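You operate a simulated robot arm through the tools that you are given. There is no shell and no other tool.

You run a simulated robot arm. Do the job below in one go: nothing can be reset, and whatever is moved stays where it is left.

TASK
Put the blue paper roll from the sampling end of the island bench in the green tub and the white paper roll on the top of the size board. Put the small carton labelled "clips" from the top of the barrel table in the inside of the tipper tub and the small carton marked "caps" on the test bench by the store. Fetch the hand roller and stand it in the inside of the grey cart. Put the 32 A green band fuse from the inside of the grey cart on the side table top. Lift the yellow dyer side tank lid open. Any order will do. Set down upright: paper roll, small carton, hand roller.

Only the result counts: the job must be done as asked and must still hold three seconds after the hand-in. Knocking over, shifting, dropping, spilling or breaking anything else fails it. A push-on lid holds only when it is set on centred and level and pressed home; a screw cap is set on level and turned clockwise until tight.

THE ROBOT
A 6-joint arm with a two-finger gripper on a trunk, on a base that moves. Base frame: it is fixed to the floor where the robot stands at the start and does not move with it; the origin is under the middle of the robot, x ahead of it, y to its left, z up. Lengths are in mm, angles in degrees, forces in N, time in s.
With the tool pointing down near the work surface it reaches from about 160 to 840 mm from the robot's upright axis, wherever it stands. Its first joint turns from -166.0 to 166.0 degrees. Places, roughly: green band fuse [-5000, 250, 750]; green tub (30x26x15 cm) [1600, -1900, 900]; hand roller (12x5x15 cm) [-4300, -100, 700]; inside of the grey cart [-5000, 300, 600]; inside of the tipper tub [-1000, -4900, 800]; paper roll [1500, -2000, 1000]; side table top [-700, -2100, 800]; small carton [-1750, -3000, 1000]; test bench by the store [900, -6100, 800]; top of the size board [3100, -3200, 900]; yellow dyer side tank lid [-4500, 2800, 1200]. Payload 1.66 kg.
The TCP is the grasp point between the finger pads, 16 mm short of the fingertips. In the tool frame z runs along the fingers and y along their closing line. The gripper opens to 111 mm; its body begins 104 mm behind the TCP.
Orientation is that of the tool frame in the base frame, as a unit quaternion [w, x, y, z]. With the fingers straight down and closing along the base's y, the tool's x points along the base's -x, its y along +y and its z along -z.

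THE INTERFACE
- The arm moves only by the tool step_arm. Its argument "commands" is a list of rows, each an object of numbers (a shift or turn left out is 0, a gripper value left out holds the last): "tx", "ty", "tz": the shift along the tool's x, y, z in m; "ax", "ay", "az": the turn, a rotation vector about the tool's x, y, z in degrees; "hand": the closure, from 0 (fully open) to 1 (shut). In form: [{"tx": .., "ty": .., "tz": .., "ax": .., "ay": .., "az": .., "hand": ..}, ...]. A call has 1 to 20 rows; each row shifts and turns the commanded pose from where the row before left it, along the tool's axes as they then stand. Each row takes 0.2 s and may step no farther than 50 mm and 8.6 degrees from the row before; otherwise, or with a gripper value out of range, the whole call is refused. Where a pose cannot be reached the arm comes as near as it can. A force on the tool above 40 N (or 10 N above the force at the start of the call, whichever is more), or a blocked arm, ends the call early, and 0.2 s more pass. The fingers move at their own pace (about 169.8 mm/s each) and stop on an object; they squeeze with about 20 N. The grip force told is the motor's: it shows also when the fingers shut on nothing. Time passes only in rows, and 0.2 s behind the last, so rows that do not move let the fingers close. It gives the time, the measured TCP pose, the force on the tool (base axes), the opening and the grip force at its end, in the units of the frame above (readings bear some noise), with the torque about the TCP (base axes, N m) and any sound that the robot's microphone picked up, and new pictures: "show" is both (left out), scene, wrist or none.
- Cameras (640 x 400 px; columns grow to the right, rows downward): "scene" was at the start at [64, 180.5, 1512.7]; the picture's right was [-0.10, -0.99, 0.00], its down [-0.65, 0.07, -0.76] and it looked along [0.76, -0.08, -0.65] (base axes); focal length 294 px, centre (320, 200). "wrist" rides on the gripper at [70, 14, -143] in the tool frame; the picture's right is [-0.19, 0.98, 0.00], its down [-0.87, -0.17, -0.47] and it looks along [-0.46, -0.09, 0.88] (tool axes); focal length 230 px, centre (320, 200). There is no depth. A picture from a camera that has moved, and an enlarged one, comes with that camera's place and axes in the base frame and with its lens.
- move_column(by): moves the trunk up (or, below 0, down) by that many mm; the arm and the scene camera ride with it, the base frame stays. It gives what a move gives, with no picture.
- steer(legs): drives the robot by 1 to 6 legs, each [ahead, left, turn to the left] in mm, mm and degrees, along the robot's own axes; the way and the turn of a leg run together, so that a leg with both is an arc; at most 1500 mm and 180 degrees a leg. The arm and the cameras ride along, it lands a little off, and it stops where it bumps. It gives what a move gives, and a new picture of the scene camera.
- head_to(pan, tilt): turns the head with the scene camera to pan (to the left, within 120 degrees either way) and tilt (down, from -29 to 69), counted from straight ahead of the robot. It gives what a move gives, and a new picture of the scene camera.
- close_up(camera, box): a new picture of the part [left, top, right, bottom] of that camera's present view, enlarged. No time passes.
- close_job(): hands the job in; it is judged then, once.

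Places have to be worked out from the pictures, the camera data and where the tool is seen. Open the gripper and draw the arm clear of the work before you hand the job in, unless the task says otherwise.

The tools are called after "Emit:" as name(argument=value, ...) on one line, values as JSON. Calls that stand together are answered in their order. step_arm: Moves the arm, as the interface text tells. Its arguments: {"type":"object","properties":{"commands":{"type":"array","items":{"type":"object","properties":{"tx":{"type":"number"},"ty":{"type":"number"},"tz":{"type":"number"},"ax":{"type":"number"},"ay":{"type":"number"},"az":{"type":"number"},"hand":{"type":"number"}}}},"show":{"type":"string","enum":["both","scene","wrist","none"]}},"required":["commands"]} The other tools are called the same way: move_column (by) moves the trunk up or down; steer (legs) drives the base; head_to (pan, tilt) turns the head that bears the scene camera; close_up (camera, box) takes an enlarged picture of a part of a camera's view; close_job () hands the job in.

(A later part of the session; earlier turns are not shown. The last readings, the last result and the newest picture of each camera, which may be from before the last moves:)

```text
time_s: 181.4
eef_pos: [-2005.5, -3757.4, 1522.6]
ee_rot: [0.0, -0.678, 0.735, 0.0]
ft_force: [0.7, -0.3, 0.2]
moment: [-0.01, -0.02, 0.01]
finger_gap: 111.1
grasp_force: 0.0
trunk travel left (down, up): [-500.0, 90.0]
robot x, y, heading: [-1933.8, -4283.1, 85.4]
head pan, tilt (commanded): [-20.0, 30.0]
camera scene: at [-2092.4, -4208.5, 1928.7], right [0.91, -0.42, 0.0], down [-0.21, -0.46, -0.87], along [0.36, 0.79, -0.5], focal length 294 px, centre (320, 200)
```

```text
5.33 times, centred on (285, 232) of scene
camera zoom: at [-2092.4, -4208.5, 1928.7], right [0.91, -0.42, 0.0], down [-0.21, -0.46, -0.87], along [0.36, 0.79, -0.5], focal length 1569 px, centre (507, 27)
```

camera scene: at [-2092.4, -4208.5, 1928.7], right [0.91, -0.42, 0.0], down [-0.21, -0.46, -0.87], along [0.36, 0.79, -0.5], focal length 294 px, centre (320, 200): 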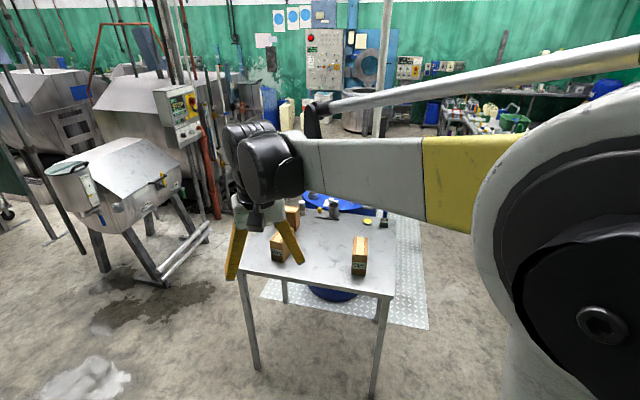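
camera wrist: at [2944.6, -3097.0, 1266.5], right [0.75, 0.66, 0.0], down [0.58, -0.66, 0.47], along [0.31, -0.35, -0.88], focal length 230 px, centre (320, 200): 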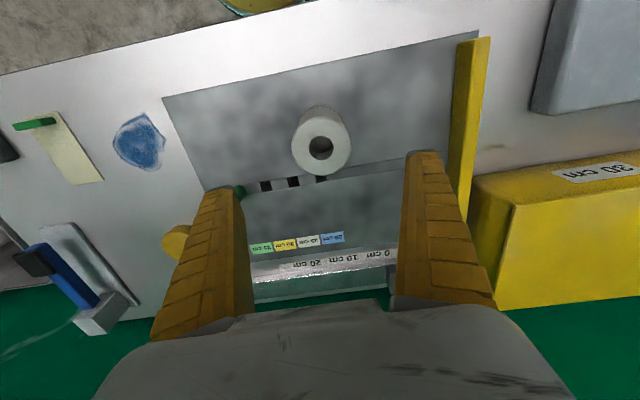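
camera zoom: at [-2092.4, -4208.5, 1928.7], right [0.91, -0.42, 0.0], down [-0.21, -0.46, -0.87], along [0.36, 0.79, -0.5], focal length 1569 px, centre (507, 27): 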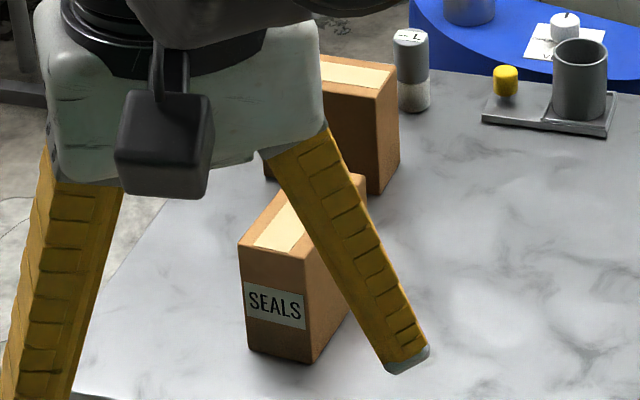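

"CAPS" is front right, "SEALS" front left, and the third carton behind SEALS should be "CLIPS" near (-1640,-2760). I'll drive to the table's left side, facing it, to check that label and reach it.

Emit:
steer(legs=[[945, 541, 0], [584, -24, 0], [0, 0, -120]])

Emit:
head_to(pan=0, tilt=45)

```text
time_s: 195.0
eef_pos: [-1865.4, -2926.0, 1523.1]
ee_rot: [0.001, 0.303, 0.953, 0.0]
ft_force: [0.2, 0.6, 0.4]
moment: [0.02, 0.01, -0.02]
finger_gap: 110.8
grasp_force: 0.0
trunk travel left (down, up): [-500.0, 90.0]
robot x, y, heading: [-2352.3, -2714.4, -35.3]
head pan, tilt (commanded): [-20.0, 30.0]
camera scene: at [-2209.6, -2624.2, 1928.8], right [-0.82, -0.57, 0.0], down [-0.29, 0.41, -0.87], along [0.49, -0.71, -0.5], focal length 294 px, centre (320, 200)
```

scene: 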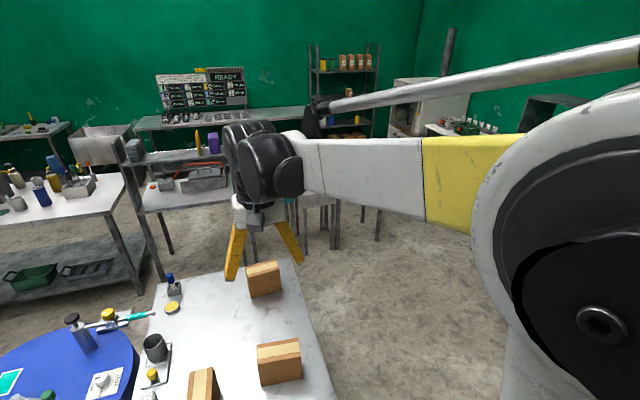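

```text
time_s: 195.9
eef_pos: [-1865.6, -2926.7, 1521.7]
ee_rot: [-0.001, 0.303, 0.953, 0.0]
ft_force: [-0.1, -0.1, 0.0]
moment: [0.01, -0.01, -0.01]
finger_gap: 111.1
grasp_force: 0.1
trunk travel left (down, up): [-500.0, 90.0]
robot x, y, heading: [-2354.1, -2714.3, -35.4]
head pan, tilt (commanded): [0.0, 45.0]
camera scene: at [-2194.9, -2596.8, 1906.2], right [-0.58, -0.82, 0.0], down [-0.58, 0.41, -0.71], along [0.58, -0.41, -0.71], focal length 294 px, centre (320, 200)
```

scene: 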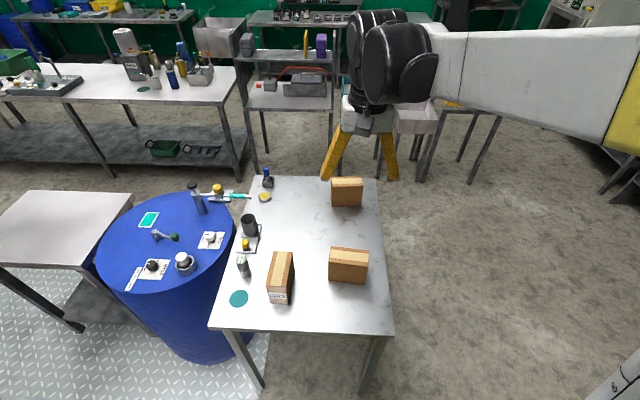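

The table with three cartons is right ahead. Zooming in on the left carton's label.

Emit:
close_up(camera="scene", box=[210, 225, 370, 325])

```text
4.00 times, centred on (290, 275) of scene
camera zoom: at [-2194.9, -2596.8, 1906.2], right [-0.58, -0.82, 0.0], down [-0.58, 0.41, -0.71], along [0.58, -0.41, -0.71], focal length 1177 px, centre (440, -100)
```

zoom: 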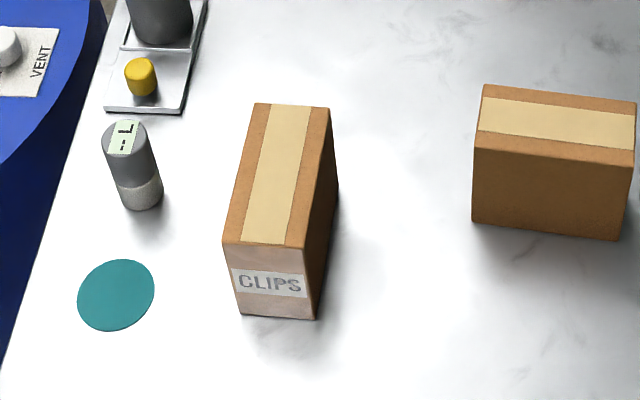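

The label reads CLIPS. The carton measures about 72 × 143 × 136 mm, centred near (-1641,-2812), with its long side at about -40°. I'll drive 110 mm closer and lower the trunk.

Emit:
steer(legs=[[110, 0, 0]])

Emit:
move_column(by=-400)

Emit:
head_to(pan=0, tilt=55)

```text
time_s: 197.1
eef_pos: [-1777.2, -2987.6, 1522.8]
ee_rot: [0.001, 0.301, 0.953, 0.0]
ft_force: [0.0, -0.6, -0.1]
moment: [-0.02, 0.01, -0.01]
finger_gap: 110.8
grasp_force: 0.2
trunk travel left (down, up): [-500.0, 90.0]
robot x, y, heading: [-2264.8, -2774.6, -35.3]
head pan, tilt (commanded): [0.0, 45.0]
camera scene: at [-2107.3, -2658.1, 1906.2], right [-0.57, -0.82, 0.0], down [-0.58, 0.41, -0.71], along [0.58, -0.41, -0.71], focal length 294 px, centre (320, 200)
```

scene: 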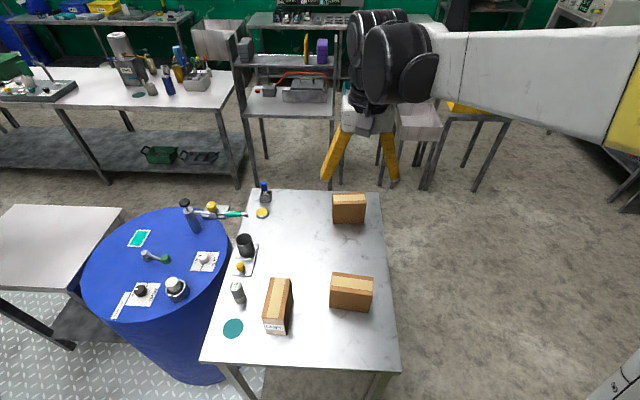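

```text
time_s: 200.9
eef_pos: [-1778.0, -2987.0, 1121.6]
ee_rot: [0.0, 0.302, 0.953, -0.001]
ft_force: [-0.2, -0.3, 0.5]
moment: [0.02, 0.02, 0.01]
finger_gap: 111.0
grasp_force: 0.2
trunk travel left (down, up): [-100.0, 490.0]
robot x, y, heading: [-2266.7, -2770.9, -34.9]
head pan, tilt (commanded): [0.0, 45.0]
```

```text
time_s: 201.6
eef_pos: [-1777.1, -2987.3, 1123.2]
ee_rot: [0.0, 0.301, 0.954, 0.0]
ft_force: [-0.7, 0.4, 0.4]
moment: [-0.01, -0.04, 0.0]
finger_gap: 110.9
grasp_force: 0.0
trunk travel left (down, up): [-100.0, 490.0]
robot x, y, heading: [-2265.7, -2780.5, -35.1]
head pan, tilt (commanded): [0.0, 55.0]
camera scene: at [-2114.9, -2652.8, 1492.8], right [-0.57, -0.82, 0.0], down [-0.67, 0.47, -0.57], along [0.47, -0.33, -0.82], focal length 294 px, centre (320, 200)
```

scene: 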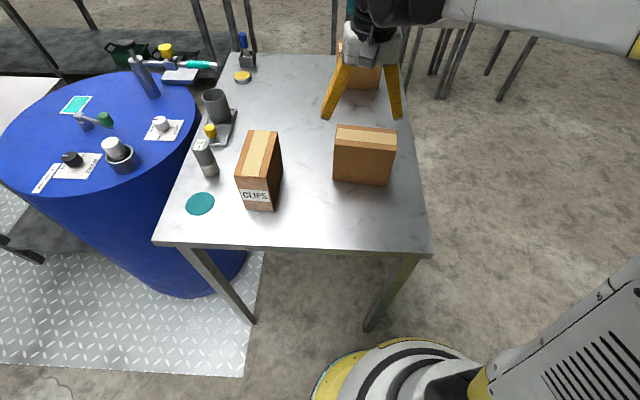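

The new view confirms the carton centre at about (-1638,-2812). I'll turn the tool 5.5° to match its sides and move above it.

Emit:
step_arm(commands=[{"az": 5.5}, {"tx": 0.0016, "ty": 0.0446}, {"tx": 0.0016, "ty": 0.0446}, {"tx": 0.0016, "ty": 0.0446}, {"tx": 0.0016, "ty": 0.0446}, {"tx": 0.0016, "ty": 0.0446}, {}], show="both")

```text
time_s: 203.2
eef_pos: [-1635.5, -2814.6, 1120.5]
ee_rot: [0.0, 0.347, 0.938, 0.0]
ft_force: [0.8, 0.3, 0.0]
moment: [0.0, 0.04, -0.01]
finger_gap: 110.8
grasp_force: 0.0
trunk travel left (down, up): [-100.0, 490.0]
robot x, y, heading: [-2264.3, -2777.6, -35.0]
head pan, tilt (commanded): [0.0, 55.0]
camera scene: at [-2114.9, -2652.7, 1492.7], right [-0.58, -0.82, 0.0], down [-0.67, 0.47, -0.57], along [0.47, -0.33, -0.82], focal length 294 px, centre (320, 200)
camera wrist: at [-1679.6, -2759.0, 1264.2], right [0.78, 0.62, 0.0], down [0.55, -0.69, 0.47], along [0.29, -0.37, -0.88], focal length 230 px, centre (320, 200)
```

scene: 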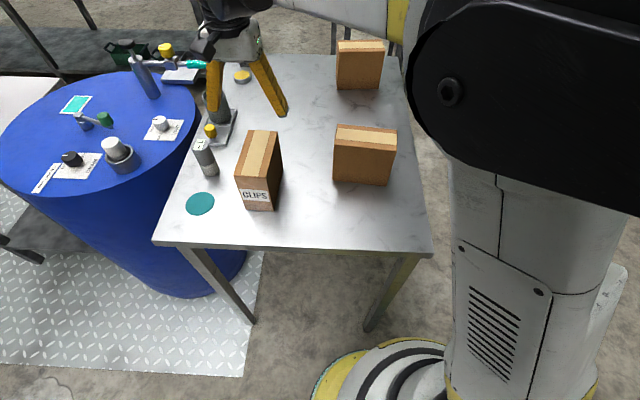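
wrist: 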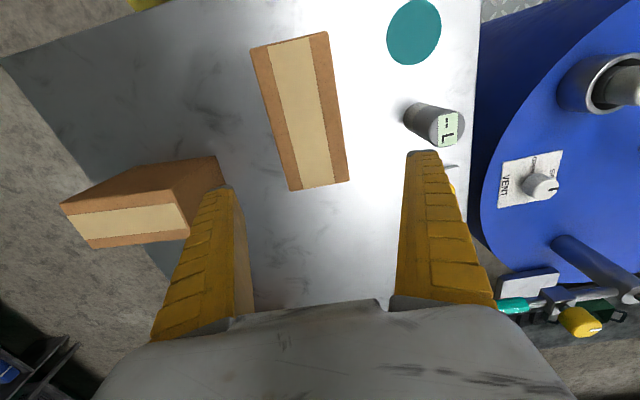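

The wrist view disagrees with my height guess: triangulating both views puts the carton top at z≈1024 (table top ≈894) and its centre at (-1668,-2798). I'll shift the tool there and check again.

Emit:
step_arm(commands=[{"tx": 0.018, "ty": -0.0046, "tz": -0.02}, {"tx": 0.018, "ty": -0.0046}, {}], show="both")

```text
time_s: 204.0
eef_pos: [-1670.8, -2798.7, 1141.3]
ee_rot: [0.0, 0.347, 0.938, 0.001]
ft_force: [-0.4, -0.4, 0.2]
moment: [-0.01, 0.02, 0.01]
finger_gap: 110.9
grasp_force: 0.1
trunk travel left (down, up): [-100.0, 490.0]
robot x, y, heading: [-2265.4, -2776.6, -34.9]
head pan, tilt (commanded): [0.0, 55.0]
camera scene: at [-2114.8, -2652.8, 1492.7], right [-0.57, -0.82, 0.0], down [-0.67, 0.47, -0.57], along [0.47, -0.33, -0.82], focal length 294 px, centre (320, 200)
camera wrist: at [-1714.9, -2743.7, 1285.2], right [0.78, 0.62, 0.0], down [0.55, -0.69, 0.47], along [0.29, -0.37, -0.88], focal length 230 px, centre (320, 200)
```

scene: 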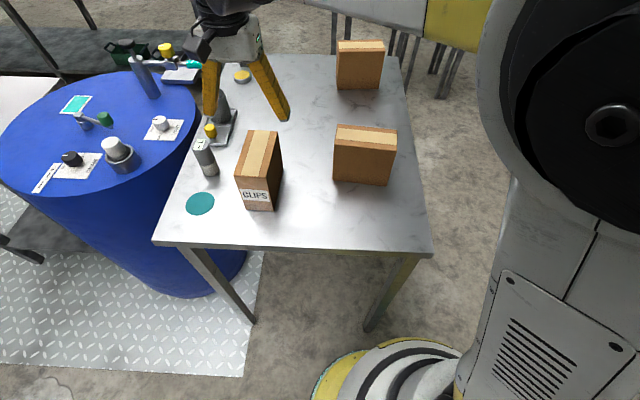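
wrist: 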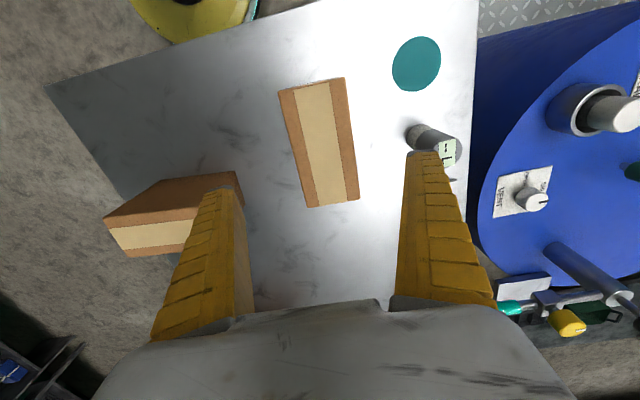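

The carton is now centred in the wrist view to within about 4 mm. Descending to TCP z≈971.

Emit:
step_arm(commands=[{"tx": 0.004, "ty": 0.002, "tz": 0.04}, {"tz": 0.045}, {"tz": 0.045}, {"tz": 0.04}, {}], show="both")

```text
time_s: 205.2
eef_pos: [-1673.5, -2791.6, 972.7]
ee_rot: [0.001, 0.348, 0.938, 0.0]
ft_force: [0.4, -0.1, 0.7]
moment: [0.01, 0.02, 0.02]
finger_gap: 111.1
grasp_force: 0.1
trunk travel left (down, up): [-100.0, 490.0]
robot x, y, heading: [-2267.5, -2778.7, -35.4]
head pan, tilt (commanded): [0.0, 55.0]
camera scene: at [-2114.8, -2652.8, 1492.7], right [-0.57, -0.82, 0.0], down [-0.67, 0.47, -0.57], along [0.47, -0.33, -0.82], focal length 294 px, centre (320, 200)
camera wrist: at [-1717.3, -2737.5, 1115.7], right [0.78, 0.62, 0.0], down [0.55, -0.69, 0.47], along [0.29, -0.37, -0.88], focal length 230 px, centre (320, 200)
```

scene: 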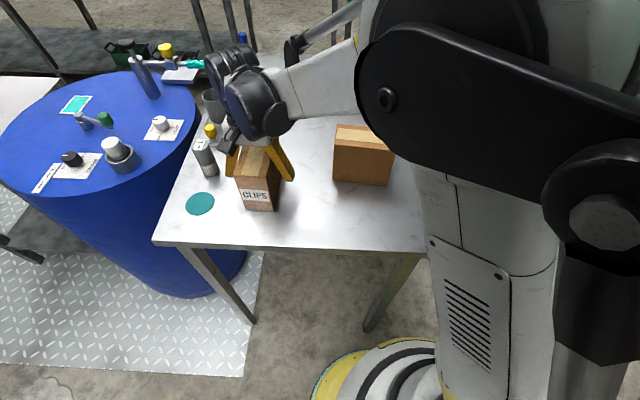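
wrist: 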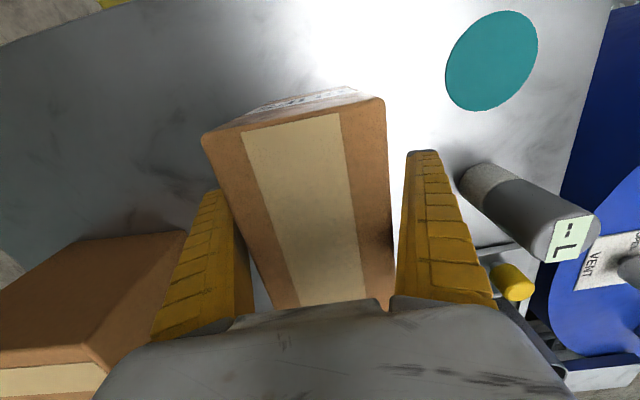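

The carton is centred between the fingers to within a few mm. Closing and lifting.

Emit:
step_arm(commands=[{"hand": 0.4}, {"hand": 0.7}, {"hand": 1}, {"hand": 1}, {"hand": 1}], show="none")

Emit:
step_arm(commands=[{"tz": -0.015}, {"tz": -0.03}, {"tz": -0.045}, {"tz": -0.045}, {"tz": -0.045}, {}], show="both")

```text
time_s: 206.4
eef_pos: [-1673.1, -2792.0, 973.8]
ee_rot: [0.0, 0.347, 0.938, 0.0]
ft_force: [1.2, 0.3, -0.4]
moment: [-0.11, -0.02, 0.0]
finger_gap: 69.8
grasp_force: 20.2
trunk travel left (down, up): [-100.0, 490.0]
robot x, y, heading: [-2267.0, -2777.9, -35.0]
head pan, tilt (commanded): [0.0, 55.0]
```

```text
time_s: 207.8
eef_pos: [-1673.4, -2789.0, 1154.1]
ee_rot: [0.0, 0.348, 0.938, 0.0]
ft_force: [0.0, -0.1, -2.8]
moment: [0.03, 0.04, 0.01]
finger_gap: 69.5
grasp_force: 20.0
trunk travel left (down, up): [-100.0, 490.0]
robot x, y, heading: [-2264.6, -2777.9, -35.1]
head pan, tilt (commanded): [0.0, 55.0]
camera scene: at [-2114.7, -2652.8, 1492.7], right [-0.57, -0.82, 0.0], down [-0.67, 0.47, -0.57], along [0.47, -0.33, -0.82], focal length 294 px, centre (320, 200)
camera wrist: at [-1716.8, -2734.5, 1297.8], right [0.78, 0.62, 0.0], down [0.55, -0.69, 0.47], along [0.29, -0.37, -0.88], focal length 230 px, centre (320, 200)
```

scene: 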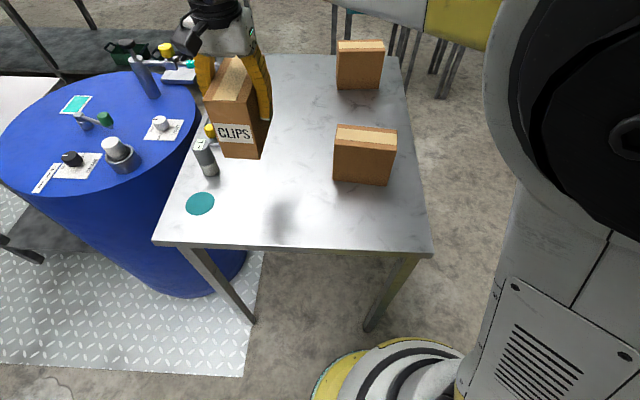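
wrist: 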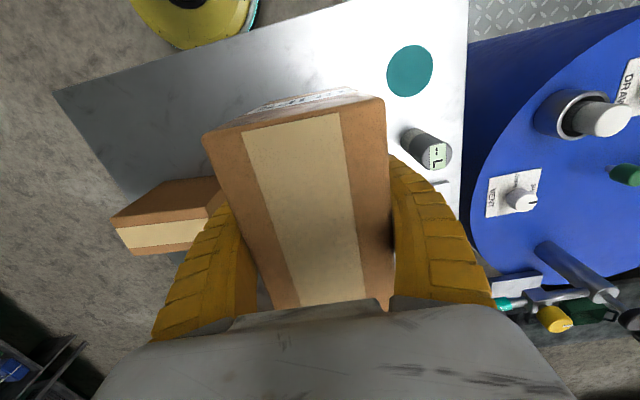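

The CLIPS carton is lifted cleanly. I'll raise the trunk, back away and drive round to face the tipper tub.

Emit:
move_column(by=350)

Emit:
steer(legs=[[-110, 0, 0], [283, -517, 0], [930, -508, 0]])

Emit:
head_to(pan=0, tilt=40)

```text
time_s: 211.2
eef_pos: [-1672.7, -2789.7, 1503.2]
ee_rot: [0.0, 0.348, 0.938, 0.0]
ft_force: [-0.1, 0.1, -3.1]
moment: [0.04, 0.06, 0.01]
finger_gap: 69.5
grasp_force: 20.2
trunk travel left (down, up): [-450.0, 140.0]
robot x, y, heading: [-2266.0, -2778.8, -35.2]
head pan, tilt (commanded): [0.0, 55.0]
```

```text
time_s: 220.5
eef_pos: [-1303.5, -4237.3, 1504.3]
ee_rot: [0.0, 0.327, 0.945, 0.0]
ft_force: [0.2, -0.3, -3.0]
moment: [0.01, 0.01, 0.02]
finger_gap: 69.3
grasp_force: 19.9
trunk travel left (down, up): [-450.0, 140.0]
robot x, y, heading: [-1898.0, -4251.1, -32.7]
head pan, tilt (commanded): [0.0, 55.0]
camera scene: at [-1751.5, -4119.5, 1842.7], right [-0.54, -0.84, 0.0], down [-0.69, 0.44, -0.57], along [0.48, -0.31, -0.82], focal length 294 px, centre (320, 200)
```

scene: 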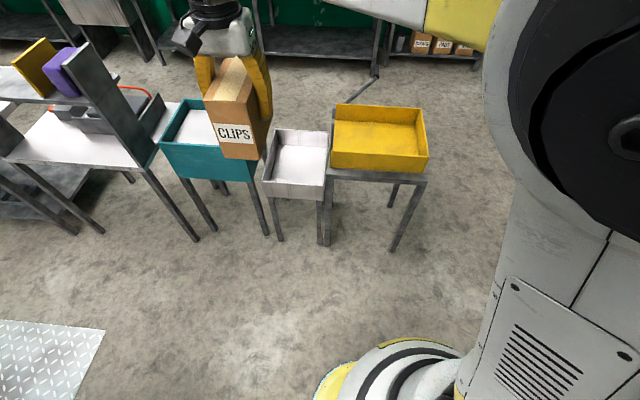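

```text
time_s: 221.3
eef_pos: [-1304.5, -4237.2, 1503.6]
ee_rot: [0.0, 0.328, 0.945, 0.0]
ft_force: [0.7, 0.0, -4.2]
moment: [0.03, 0.0, 0.0]
finger_gap: 69.3
grasp_force: 20.7
trunk travel left (down, up): [-450.0, 140.0]
robot x, y, heading: [-1898.4, -4251.6, -32.8]
head pan, tilt (commanded): [0.0, 40.0]
camera scene: at [-1740.8, -4126.0, 1863.3], right [-0.54, -0.84, 0.0], down [-0.54, 0.35, -0.77], along [0.64, -0.41, -0.64], focal length 294 px, centre (320, 200)
```

scene: 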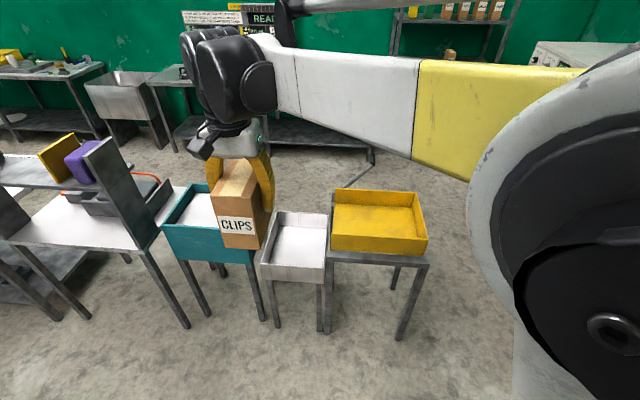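

The yellow tipper tub's centre computes to about (-1012,-4937), 172 mm behind its stand's near edge. Driving up to it.

Emit:
steer(legs=[[584, -207, 0], [0, 0, -4.7]])

Emit:
head_to(pan=0, tilt=58)

Emit:
step_arm(commands=[{}], show="wrist")

```text
time_s: 225.3
eef_pos: [-914.9, -4775.9, 1503.4]
ee_rot: [0.0, 0.363, 0.932, 0.001]
ft_force: [-0.1, 0.0, -2.7]
moment: [0.04, 0.03, 0.01]
finger_gap: 69.4
grasp_force: 19.9
trunk travel left (down, up): [-450.0, 140.0]
robot x, y, heading: [-1506.4, -4745.6, -37.4]
head pan, tilt (commanded): [0.0, 40.0]
camera scene: at [-1340.5, -4631.6, 1863.4], right [-0.6, -0.8, 0.0], down [-0.51, 0.39, -0.77], along [0.61, -0.46, -0.64], focal length 294 px, centre (320, 200)
```

scene: 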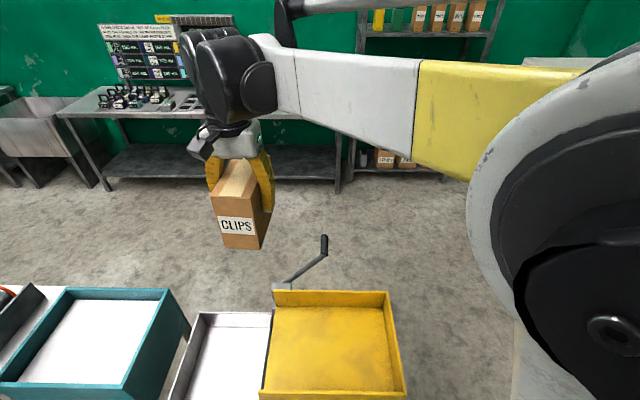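

```text
time_s: 226.1
eef_pos: [-914.5, -4773.4, 1503.2]
ee_rot: [0.0, 0.363, 0.932, 0.0]
ft_force: [0.5, 0.1, -3.3]
moment: [0.0, 0.02, 0.04]
finger_gap: 69.5
grasp_force: 20.1
trunk travel left (down, up): [-450.0, 140.0]
robot x, y, heading: [-1508.9, -4741.0, -37.3]
head pan, tilt (commanded): [0.0, 58.0]
camera scene: at [-1353.8, -4620.7, 1839.0], right [-0.6, -0.8, 0.0], down [-0.68, 0.51, -0.53], along [0.42, -0.32, -0.85], focal length 294 px, centre (320, 200)
```

scene: 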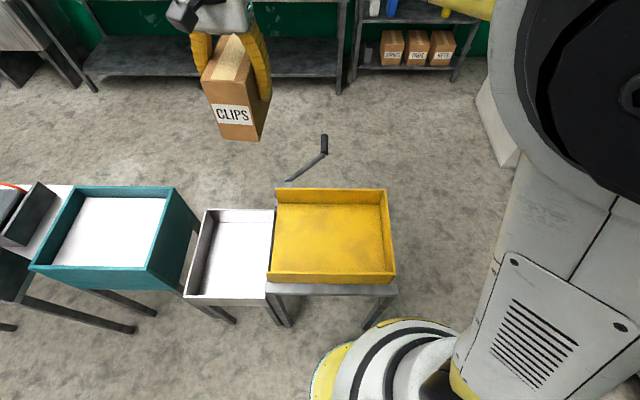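

```text
time_s: 226.5
eef_pos: [-913.8, -4773.7, 1504.0]
ee_rot: [0.001, 0.363, 0.932, 0.0]
ft_force: [0.8, 0.0, -3.0]
moment: [0.02, 0.03, 0.0]
finger_gap: 69.3
grasp_force: 19.9
trunk travel left (down, up): [-450.0, 140.0]
robot x, y, heading: [-1507.3, -4742.3, -37.1]
head pan, tilt (commanded): [0.0, 58.0]
camera wrist: at [-956.3, -4718.2, 1647.3], right [0.8, 0.59, 0.0], down [0.52, -0.71, 0.47], along [0.28, -0.38, -0.88], focal length 230 px, centre (320, 200)
```

wrist: 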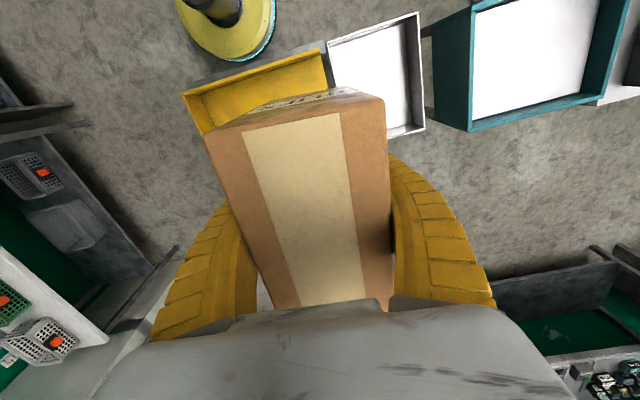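

The tub is about 424 × 333 mm with its rim near z=900. I'll zoom in to judge floor height and walls.

Emit:
close_up(camera="scene", box=[240, 160, 440, 310])

```text
2.67 times, centred on (340, 235) of scene
camera zoom: at [-1353.8, -4620.9, 1839.0], right [-0.6, -0.8, 0.0], down [-0.68, 0.51, -0.53], along [0.42, -0.32, -0.85], focal length 785 px, centre (267, 107)
```

zoom: 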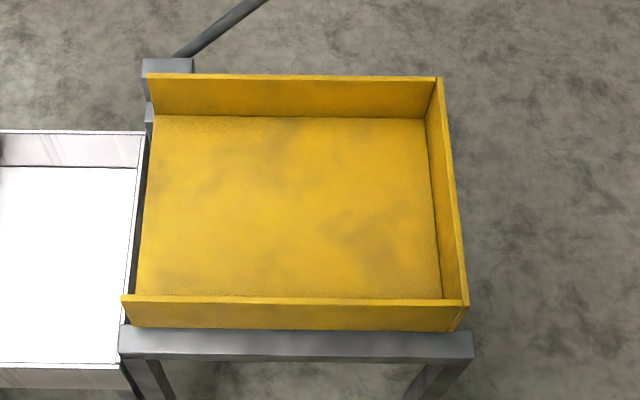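

The tub has three walls about 120–140 mm high with the left side open toward the grey tray; the floor is near z≈780. I'll move the carton over (-1015,-4948), then lower the trunk.

Emit:
step_arm(commands=[{"tx": -0.0088, "ty": -0.0394}, {"tx": -0.0088, "ty": -0.0394}, {"tx": -0.0088, "ty": -0.0394}, {"tx": -0.0088, "ty": -0.0394}, {"tx": -0.0088, "ty": -0.0394}, {}], show="none")

Emit:
move_column(by=-400)

Emit:
step_arm(commands=[{"tz": 0.03}, {}], show="both")

```text
time_s: 227.9
eef_pos: [-1014.5, -4950.5, 1504.8]
ee_rot: [0.0, 0.364, 0.931, 0.0]
ft_force: [0.0, 0.0, -2.9]
moment: [0.0, 0.04, -0.01]
finger_gap: 69.4
grasp_force: 19.4
trunk travel left (down, up): [-450.0, 140.0]
robot x, y, heading: [-1507.3, -4742.4, -37.2]
head pan, tilt (commanded): [0.0, 58.0]
```

```text
time_s: 231.7
eef_pos: [-1015.3, -4950.5, 1105.1]
ee_rot: [0.0, 0.363, 0.932, 0.0]
ft_force: [-0.2, 0.5, -2.7]
moment: [0.0, 0.03, -0.01]
finger_gap: 69.3
grasp_force: 19.9
trunk travel left (down, up): [-50.0, 540.0]
robot x, y, heading: [-1513.5, -4737.8, -36.9]
head pan, tilt (commanded): [0.0, 58.0]
```

```text
time_s: 232.3
eef_pos: [-1015.5, -4950.9, 1075.8]
ee_rot: [0.001, 0.363, 0.932, 0.0]
ft_force: [0.4, 0.4, -2.7]
moment: [0.03, 0.01, -0.02]
finger_gap: 69.1
grasp_force: 20.0
trunk travel left (down, up): [-50.0, 540.0]
robot x, y, heading: [-1504.3, -4740.8, -37.2]
head pan, tilt (commanded): [0.0, 58.0]
camera scene: at [-1353.7, -4621.2, 1439.0], right [-0.6, -0.8, 0.0], down [-0.68, 0.51, -0.53], along [0.42, -0.32, -0.85], focal length 294 px, centre (320, 200)
camera wrist: at [-1057.1, -4893.9, 1218.9], right [0.8, 0.59, 0.0], down [0.52, -0.71, 0.47], along [0.28, -0.38, -0.88], focal length 230 px, centre (320, 200)
```

scene: 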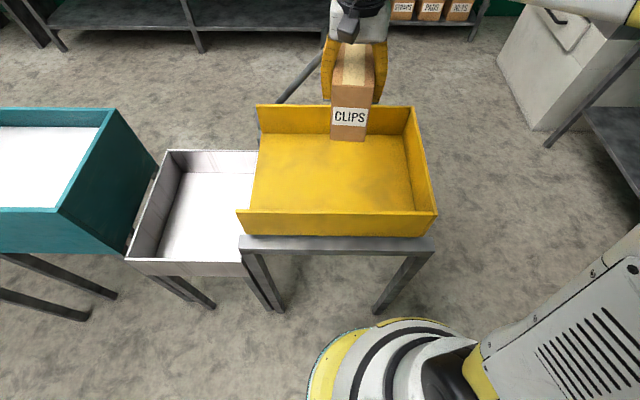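
wrist: 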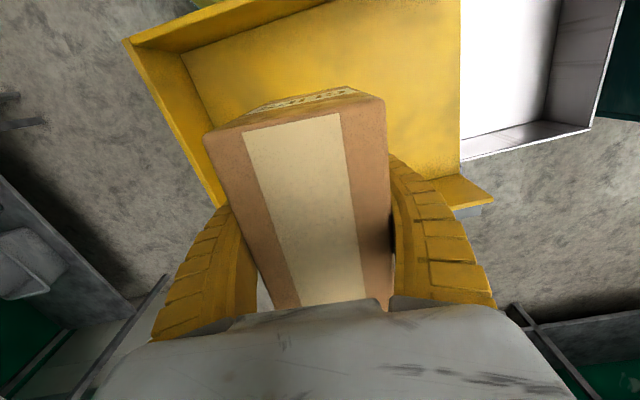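

Position checks out against the tub corners seen from the wrist. Lowering the carton into the tub.

Emit:
step_arm(commands=[{"tz": 0.045}, {"tz": 0.045}, {"tz": 0.045}, {"tz": 0.03}, {"tz": 0.01}, {}], show="both")

```text
time_s: 233.7
eef_pos: [-1014.0, -4949.1, 898.9]
ee_rot: [0.001, 0.363, 0.932, 0.0]
ft_force: [0.4, 0.7, -2.4]
moment: [0.01, 0.02, 0.0]
finger_gap: 69.4
grasp_force: 19.9
trunk travel left (down, up): [-50.0, 540.0]
robot x, y, heading: [-1508.1, -4741.6, -37.0]
head pan, tilt (commanded): [0.0, 58.0]
camera scene: at [-1353.9, -4621.1, 1439.0], right [-0.6, -0.8, 0.0], down [-0.68, 0.51, -0.53], along [0.42, -0.32, -0.85], focal length 294 px, centre (320, 200)
camera wrist: at [-1055.9, -4893.4, 1043.1], right [0.8, 0.59, 0.0], down [0.52, -0.71, 0.47], along [0.28, -0.38, -0.88], focal length 230 px, centre (320, 200)
```

scene: 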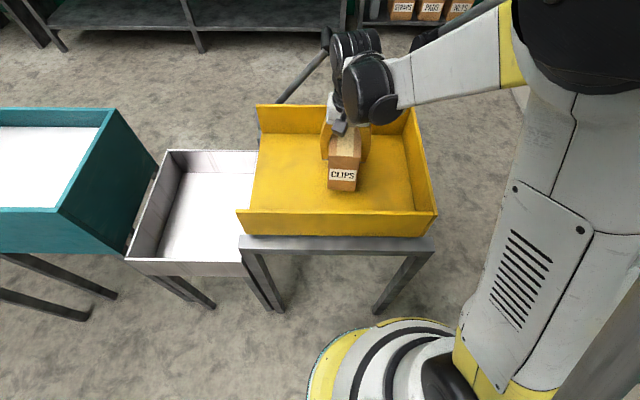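
wrist: 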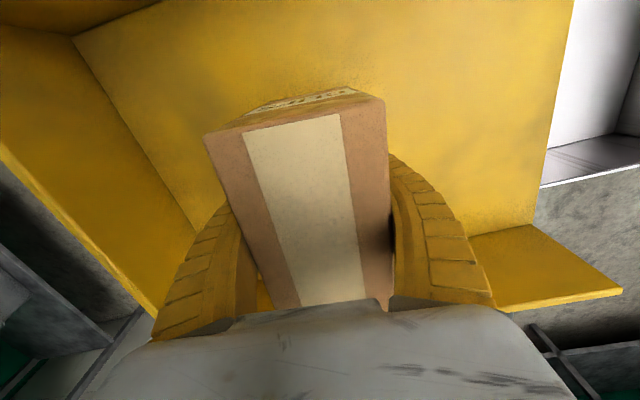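

Close to the tub floor. Creeping down in small steps until contact.

Emit:
step_arm(commands=[{"tz": 0.004}, {"tz": 0.004}, {}], show="none")

Emit:
step_arm(commands=[{"tz": 0.003}, {"tz": 0.003}, {}], show="none")

Emit:
step_arm(commands=[{"tz": 0.003}, {"tz": 0.003}, {}], show="none")

```text
time_s: 234.5
eef_pos: [-1015.1, -4950.3, 893.7]
ee_rot: [0.001, 0.363, 0.932, 0.0]
ft_force: [0.0, -0.2, -2.7]
moment: [0.0, 0.01, -0.04]
finger_gap: 69.5
grasp_force: 20.0
trunk travel left (down, up): [-50.0, 540.0]
robot x, y, heading: [-1505.4, -4745.4, -37.1]
head pan, tilt (commanded): [0.0, 58.0]
```

```text
time_s: 235.3
eef_pos: [-1015.1, -4951.8, 886.3]
ee_rot: [0.0, 0.363, 0.932, -0.001]
ft_force: [1.0, 1.0, -2.2]
moment: [0.03, 0.0, 0.03]
finger_gap: 69.1
grasp_force: 19.6
trunk travel left (down, up): [-50.0, 540.0]
robot x, y, heading: [-1506.7, -4741.2, -37.1]
head pan, tilt (commanded): [0.0, 58.0]
```

```text
time_s: 236.1
eef_pos: [-1015.1, -4951.2, 880.2]
ee_rot: [0.0, 0.364, 0.932, 0.0]
ft_force: [0.1, 0.6, -2.9]
moment: [0.01, 0.01, -0.01]
finger_gap: 69.5
grasp_force: 19.6
trunk travel left (down, up): [-50.0, 540.0]
robot x, y, heading: [-1504.5, -4745.8, -37.2]
head pan, tilt (commanded): [0.0, 58.0]
```

Emit:
step_arm(commands=[{"tz": 0.003}, {"tz": 0.003}, {}], show="none")

Emit:
step_arm(commands=[{"tz": 0.002}, {"tz": 0.002}, {}], show="none")

Emit:
step_arm(commands=[{"tz": 0.002}, {"tz": 0.002}, {}], show="scene")

```text
time_s: 236.9
eef_pos: [-1015.4, -4951.8, 873.5]
ee_rot: [0.0, 0.363, 0.932, 0.0]
ft_force: [-0.7, 0.6, -1.8]
moment: [0.0, 0.03, 0.0]
finger_gap: 69.3
grasp_force: 20.1
trunk travel left (down, up): [-50.0, 540.0]
robot x, y, heading: [-1506.5, -4742.5, -37.2]
head pan, tilt (commanded): [0.0, 58.0]
```

```text
time_s: 237.7
eef_pos: [-1015.4, -4951.0, 870.4]
ee_rot: [0.001, 0.363, 0.932, 0.0]
ft_force: [2.8, 0.4, 18.8]
moment: [0.06, 0.02, 0.01]
finger_gap: 71.1
grasp_force: 19.9
trunk travel left (down, up): [-50.0, 540.0]
robot x, y, heading: [-1507.7, -4740.1, -37.1]
head pan, tilt (commanded): [0.0, 58.0]
```

```text
time_s: 238.5
eef_pos: [-1016.2, -4950.8, 868.3]
ee_rot: [0.0, 0.364, 0.931, -0.001]
ft_force: [-2.0, -3.0, 18.7]
moment: [-0.04, 0.12, -0.03]
finger_gap: 71.7
grasp_force: 20.1
trunk travel left (down, up): [-50.0, 540.0]
robot x, y, heading: [-1507.4, -4741.2, -37.4]
head pan, tilt (commanded): [0.0, 58.0]
camera scene: at [-1355.5, -4620.7, 1439.2], right [-0.6, -0.8, 0.0], down [-0.68, 0.51, -0.53], along [0.42, -0.32, -0.85], focal length 294 px, centre (320, 200)
```

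scene: 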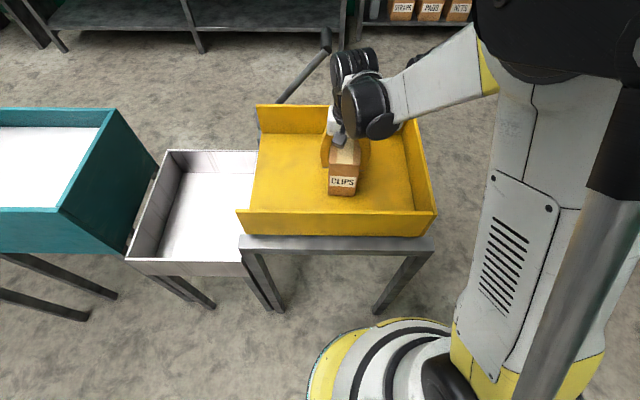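

Contact force shows the carton stands on the tub floor. Releasing and lifting out.

Emit:
step_arm(commands=[{"hand": 0.5}, {"hand": 0.25}, {"hand": 0}, {"hand": 0}], show="none")

Emit:
step_arm(commands=[{"tz": -0.02}, {"tz": -0.04}, {"tz": -0.045}, {"tz": -0.045}, {"tz": -0.045}, {}], show="both")

```text
time_s: 239.5
eef_pos: [-1015.2, -4950.4, 867.1]
ee_rot: [0.0, 0.363, 0.932, 0.0]
ft_force: [0.3, -0.1, -0.1]
moment: [0.0, 0.03, -0.01]
finger_gap: 110.9
grasp_force: 0.0
trunk travel left (down, up): [-50.0, 540.0]
robot x, y, heading: [-1504.9, -4740.7, -36.9]
head pan, tilt (commanded): [0.0, 58.0]
```

```text
time_s: 240.9
eef_pos: [-1016.1, -4949.8, 1060.8]
ee_rot: [0.0, 0.363, 0.932, 0.0]
ft_force: [0.9, 0.0, 0.1]
moment: [0.0, 0.01, 0.02]
finger_gap: 111.0
grasp_force: 0.1
trunk travel left (down, up): [-50.0, 540.0]
robot x, y, heading: [-1506.9, -4741.2, -36.9]
head pan, tilt (commanded): [0.0, 58.0]
camera scene: at [-1354.2, -4621.0, 1439.0], right [-0.6, -0.8, 0.0], down [-0.68, 0.51, -0.53], along [0.42, -0.32, -0.85], focal length 294 px, centre (320, 200)
camera wrist: at [-1058.5, -4894.1, 1204.3], right [0.8, 0.59, 0.0], down [0.52, -0.71, 0.47], along [0.28, -0.38, -0.88], focal length 230 px, centre (320, 200)
```

scene: 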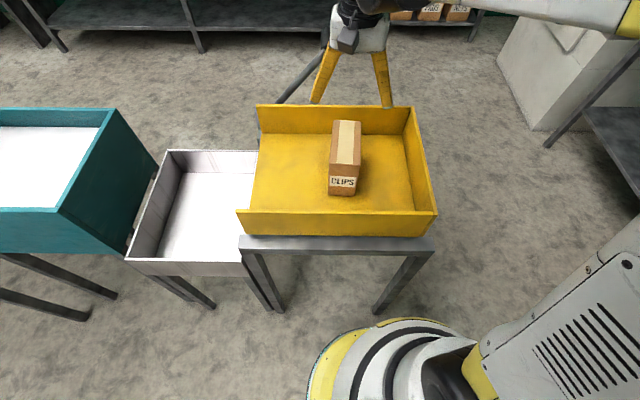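
wrist: 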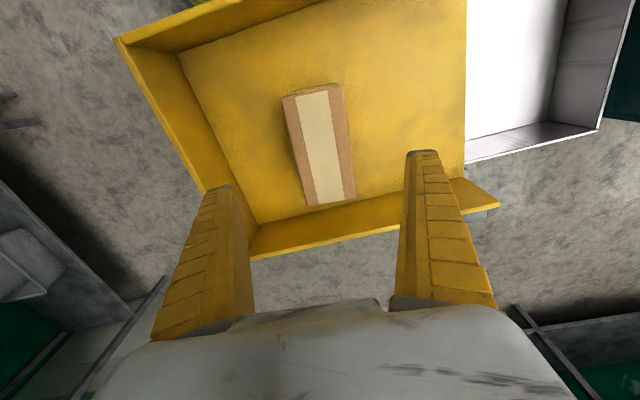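

CLIPS stands upright in the tipper tub. Next is CAPS, whose centre recomputes to about (-1450,-3266) with the corrected table height. I'll raise the trunk and drive to the table's front edge.

Emit:
move_column(by=400)

Emit:
steer(legs=[[-717, 694, 0], [0, 0, 89.6]])

Emit:
head_to(pan=0, tilt=58)

Emit:
step_arm(commands=[{}], show="wrist")

```text
time_s: 244.8
eef_pos: [-1016.2, -4950.7, 1461.2]
ee_rot: [0.0, 0.364, 0.932, 0.0]
ft_force: [-0.2, 0.5, -0.3]
moment: [0.0, -0.01, -0.02]
finger_gap: 110.8
grasp_force: 0.1
trunk travel left (down, up): [-450.0, 140.0]
robot x, y, heading: [-1507.4, -4742.7, -36.8]
head pan, tilt (commanded): [0.0, 58.0]
```

```text
time_s: 253.8
eef_pos: [-1459.7, -3271.4, 1460.3]
ee_rot: [-0.001, -0.398, 0.917, -0.001]
ft_force: [0.2, 0.9, 0.0]
moment: [0.02, -0.02, -0.02]
finger_gap: 111.1
grasp_force: 0.1
trunk travel left (down, up): [-450.0, 140.0]
robot x, y, heading: [-1670.4, -3757.5, 52.6]
head pan, tilt (commanded): [0.0, 58.0]
camera scene: at [-1793.0, -3607.3, 1839.0], right [0.79, -0.61, 0.0], down [-0.52, -0.67, -0.53], along [0.32, 0.42, -0.85], focal length 294 px, centre (320, 200)
```

scene: 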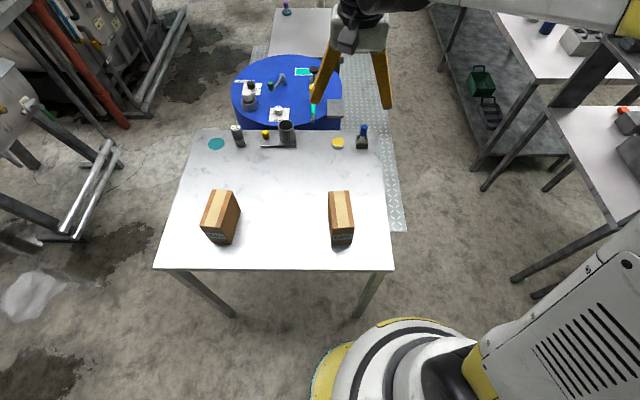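

```text
time_s: 254.4
eef_pos: [-1460.5, -3270.8, 1461.0]
ee_rot: [0.0, -0.399, 0.917, 0.0]
ft_force: [0.9, -0.2, -0.6]
moment: [-0.02, 0.01, 0.01]
finger_gap: 110.7
grasp_force: 0.1
trunk travel left (down, up): [-450.0, 140.0]
robot x, y, heading: [-1672.7, -3759.4, 52.6]
head pan, tilt (commanded): [0.0, 58.0]
camera scene: at [-1792.9, -3607.3, 1839.0], right [0.79, -0.61, 0.0], down [-0.52, -0.67, -0.53], along [0.32, 0.42, -0.85], focal length 294 px, centre (320, 200)
```

scene: 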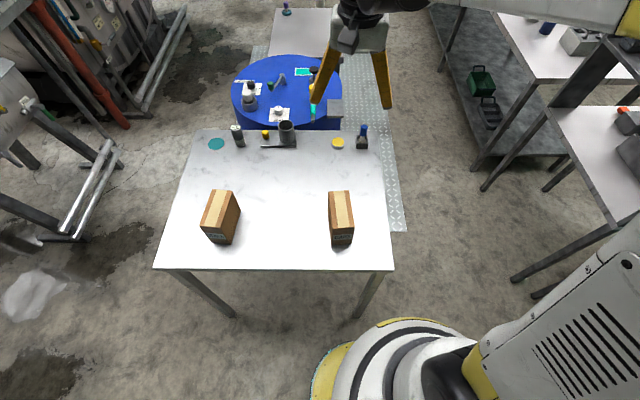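

```text
time_s: 254.8
eef_pos: [-1459.5, -3271.4, 1460.9]
ee_rot: [0.0, -0.399, 0.917, 0.0]
ft_force: [-0.1, -0.3, 0.4]
moment: [0.0, -0.01, 0.02]
finger_gap: 111.0
grasp_force: 0.1
trunk travel left (down, up): [-450.0, 140.0]
robot x, y, heading: [-1671.1, -3758.4, 52.6]
head pan, tilt (commanded): [0.0, 58.0]
camera wrist: at [-1517.1, -3313.9, 1603.8], right [-0.59, 0.81, 0.0], down [0.71, 0.52, 0.47], along [0.38, 0.28, -0.88], focal length 230 px, centre (320, 200)
```

wrist: 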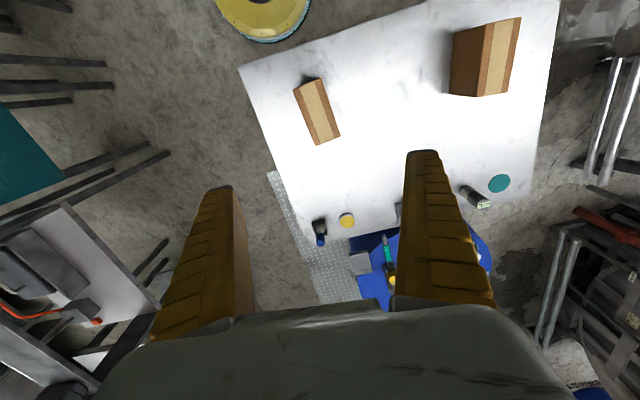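

CAPS computes to about (-1460,-3280) from both cameras. A close-up for the label and its angle.

Emit:
close_up(camera="scene", box=[290, 170, 390, 260])

Emit:
close_up(camera="wrist", box=[260, 60, 380, 160])

```text
4.44 times, centred on (340, 215) of scene
camera zoom: at [-1792.9, -3607.3, 1839.0], right [0.79, -0.61, 0.0], down [-0.52, -0.67, -0.53], along [0.32, 0.42, -0.85], focal length 1308 px, centre (231, 133)
```

zoom: 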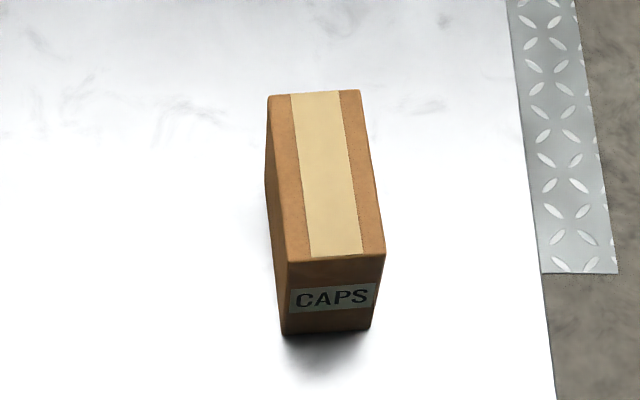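

```text
4.00 times, centred on (320, 110) of wrist
camera zoom: at [-1517.1, -3313.9, 1603.8], right [-0.59, 0.81, 0.0], down [0.71, 0.52, 0.47], along [0.38, 0.28, -0.88], focal length 920 px, centre (320, 560)
```

zoom: 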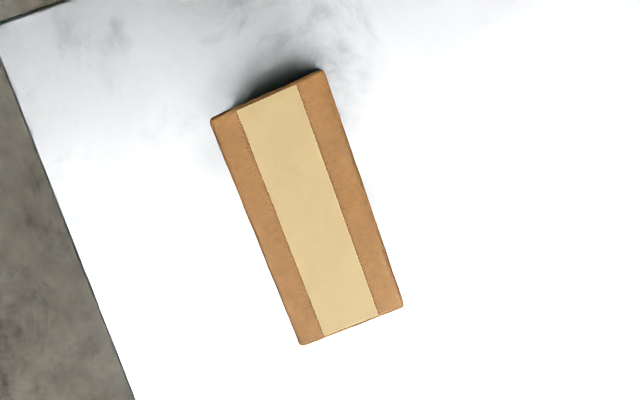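

It reads CAPS; long side at about 57°, centre about (-1453,-3273). I'll turn the tool 10° to match, lower the trunk, and check alignment.

Emit:
step_arm(commands=[{"az": -5.1}, {"az": -5.1}, {"tx": -0.002, "ty": -0.006}, {}], show="none")

Emit:
move_column(by=-330)

Emit:
step_arm(commands=[{}], show="both")

```text
time_s: 255.8
eef_pos: [-1454.7, -3272.9, 1459.9]
ee_rot: [0.001, -0.479, 0.878, 0.0]
ft_force: [0.0, -0.6, 0.1]
moment: [0.04, 0.02, -0.01]
finger_gap: 110.7
grasp_force: 0.1
trunk travel left (down, up): [-450.0, 140.0]
robot x, y, heading: [-1668.5, -3762.2, 52.6]
head pan, tilt (commanded): [0.0, 58.0]
```

```text
time_s: 259.0
eef_pos: [-1454.4, -3273.5, 1130.9]
ee_rot: [0.0, -0.479, 0.878, 0.0]
ft_force: [-0.8, -0.9, -0.5]
moment: [0.02, 0.01, -0.01]
finger_gap: 110.9
grasp_force: 0.0
trunk travel left (down, up): [-120.0, 470.0]
robot x, y, heading: [-1672.4, -3760.3, 52.6]
head pan, tilt (commanded): [0.0, 58.0]
```

```text
time_s: 259.4
eef_pos: [-1453.1, -3271.7, 1131.3]
ee_rot: [-0.001, -0.479, 0.878, -0.001]
ft_force: [0.5, -0.1, 0.2]
moment: [0.0, -0.01, 0.0]
finger_gap: 111.0
grasp_force: 0.1
trunk travel left (down, up): [-120.0, 470.0]
robot x, y, heading: [-1673.9, -3762.3, 52.5]
head pan, tilt (commanded): [0.0, 58.0]
camera scene: at [-1792.9, -3607.3, 1509.0], right [0.79, -0.61, 0.0], down [-0.52, -0.67, -0.53], along [0.32, 0.42, -0.85], focal length 294 px, centre (320, 200)
camera wrist: at [-1502.6, -3324.9, 1274.0], right [-0.72, 0.69, 0.0], down [0.61, 0.64, 0.47], along [0.33, 0.34, -0.88], focal length 230 px, centre (320, 200)
```

scene: 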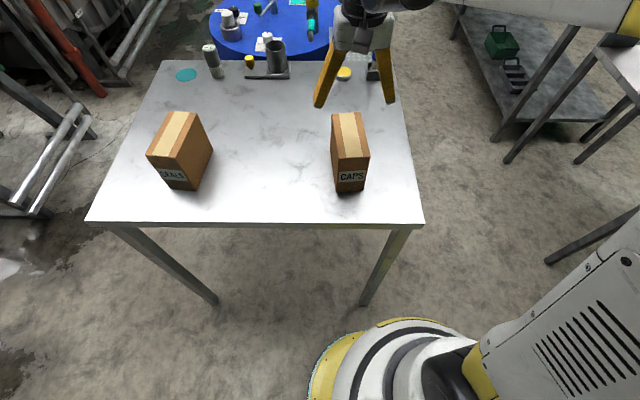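
wrist: 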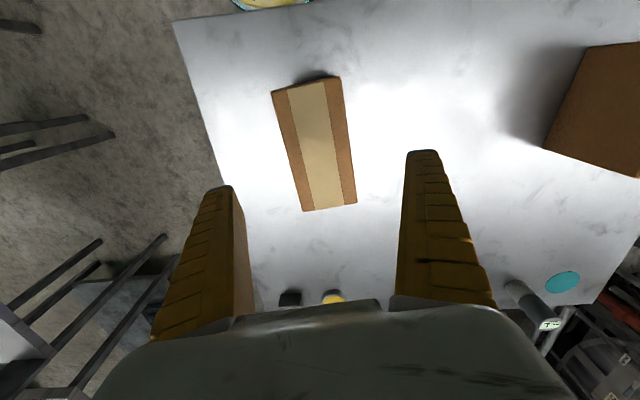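

Alignment is within about 6 mm. Applying the small correction and descending to TCP z≈972, then closing.

Emit:
step_arm(commands=[{"tx": 0.005, "ty": -0.002, "tz": 0.04}, {"tz": 0.045}, {"tz": 0.045}, {"tz": 0.029}, {}], show="wrist")

Emit:
step_arm(commands=[{"hand": 0.4}, {"hand": 0.7}, {"hand": 1}, {"hand": 1}, {"hand": 1}], show="wrist")

```text
time_s: 260.6
eef_pos: [-1455.0, -3276.1, 969.3]
ee_rot: [0.0, -0.478, 0.878, 0.0]
ft_force: [0.4, 0.0, 0.0]
moment: [0.02, 0.04, 0.01]
finger_gap: 111.2
grasp_force: 0.1
trunk travel left (down, up): [-120.0, 470.0]
robot x, y, heading: [-1671.7, -3762.9, 52.3]
head pan, tilt (commanded): [0.0, 58.0]
camera wrist: at [-1503.4, -3328.2, 1112.8], right [-0.72, 0.69, 0.0], down [0.61, 0.64, 0.47], along [0.33, 0.34, -0.88], focal length 230 px, centre (320, 200)
```

wrist: 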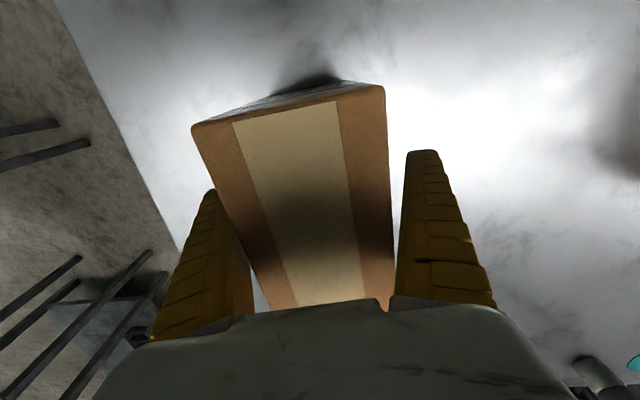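

```text
time_s: 261.8
eef_pos: [-1454.4, -3276.4, 970.4]
ee_rot: [0.0, -0.479, 0.878, 0.0]
ft_force: [-0.2, 0.2, 0.1]
moment: [0.02, -0.08, -0.04]
finger_gap: 70.4
grasp_force: 20.2
trunk travel left (down, up): [-120.0, 470.0]
robot x, y, heading: [-1670.4, -3764.9, 52.8]
head pan, tilt (commanded): [0.0, 58.0]
camera wrist: at [-1503.3, -3328.1, 1113.1], right [-0.72, 0.69, 0.0], down [0.61, 0.64, 0.47], along [0.33, 0.34, -0.88], focal length 230 px, centre (320, 200)
```

wrist: 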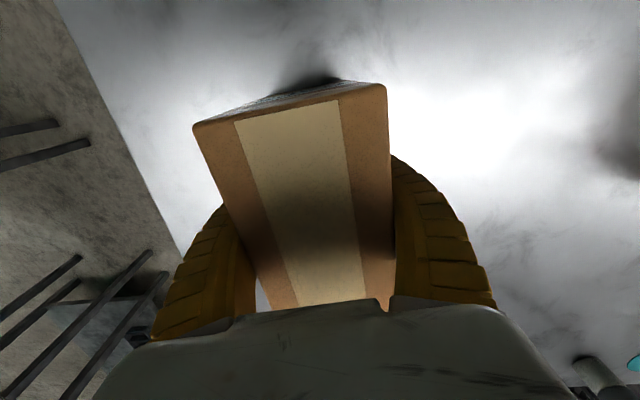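

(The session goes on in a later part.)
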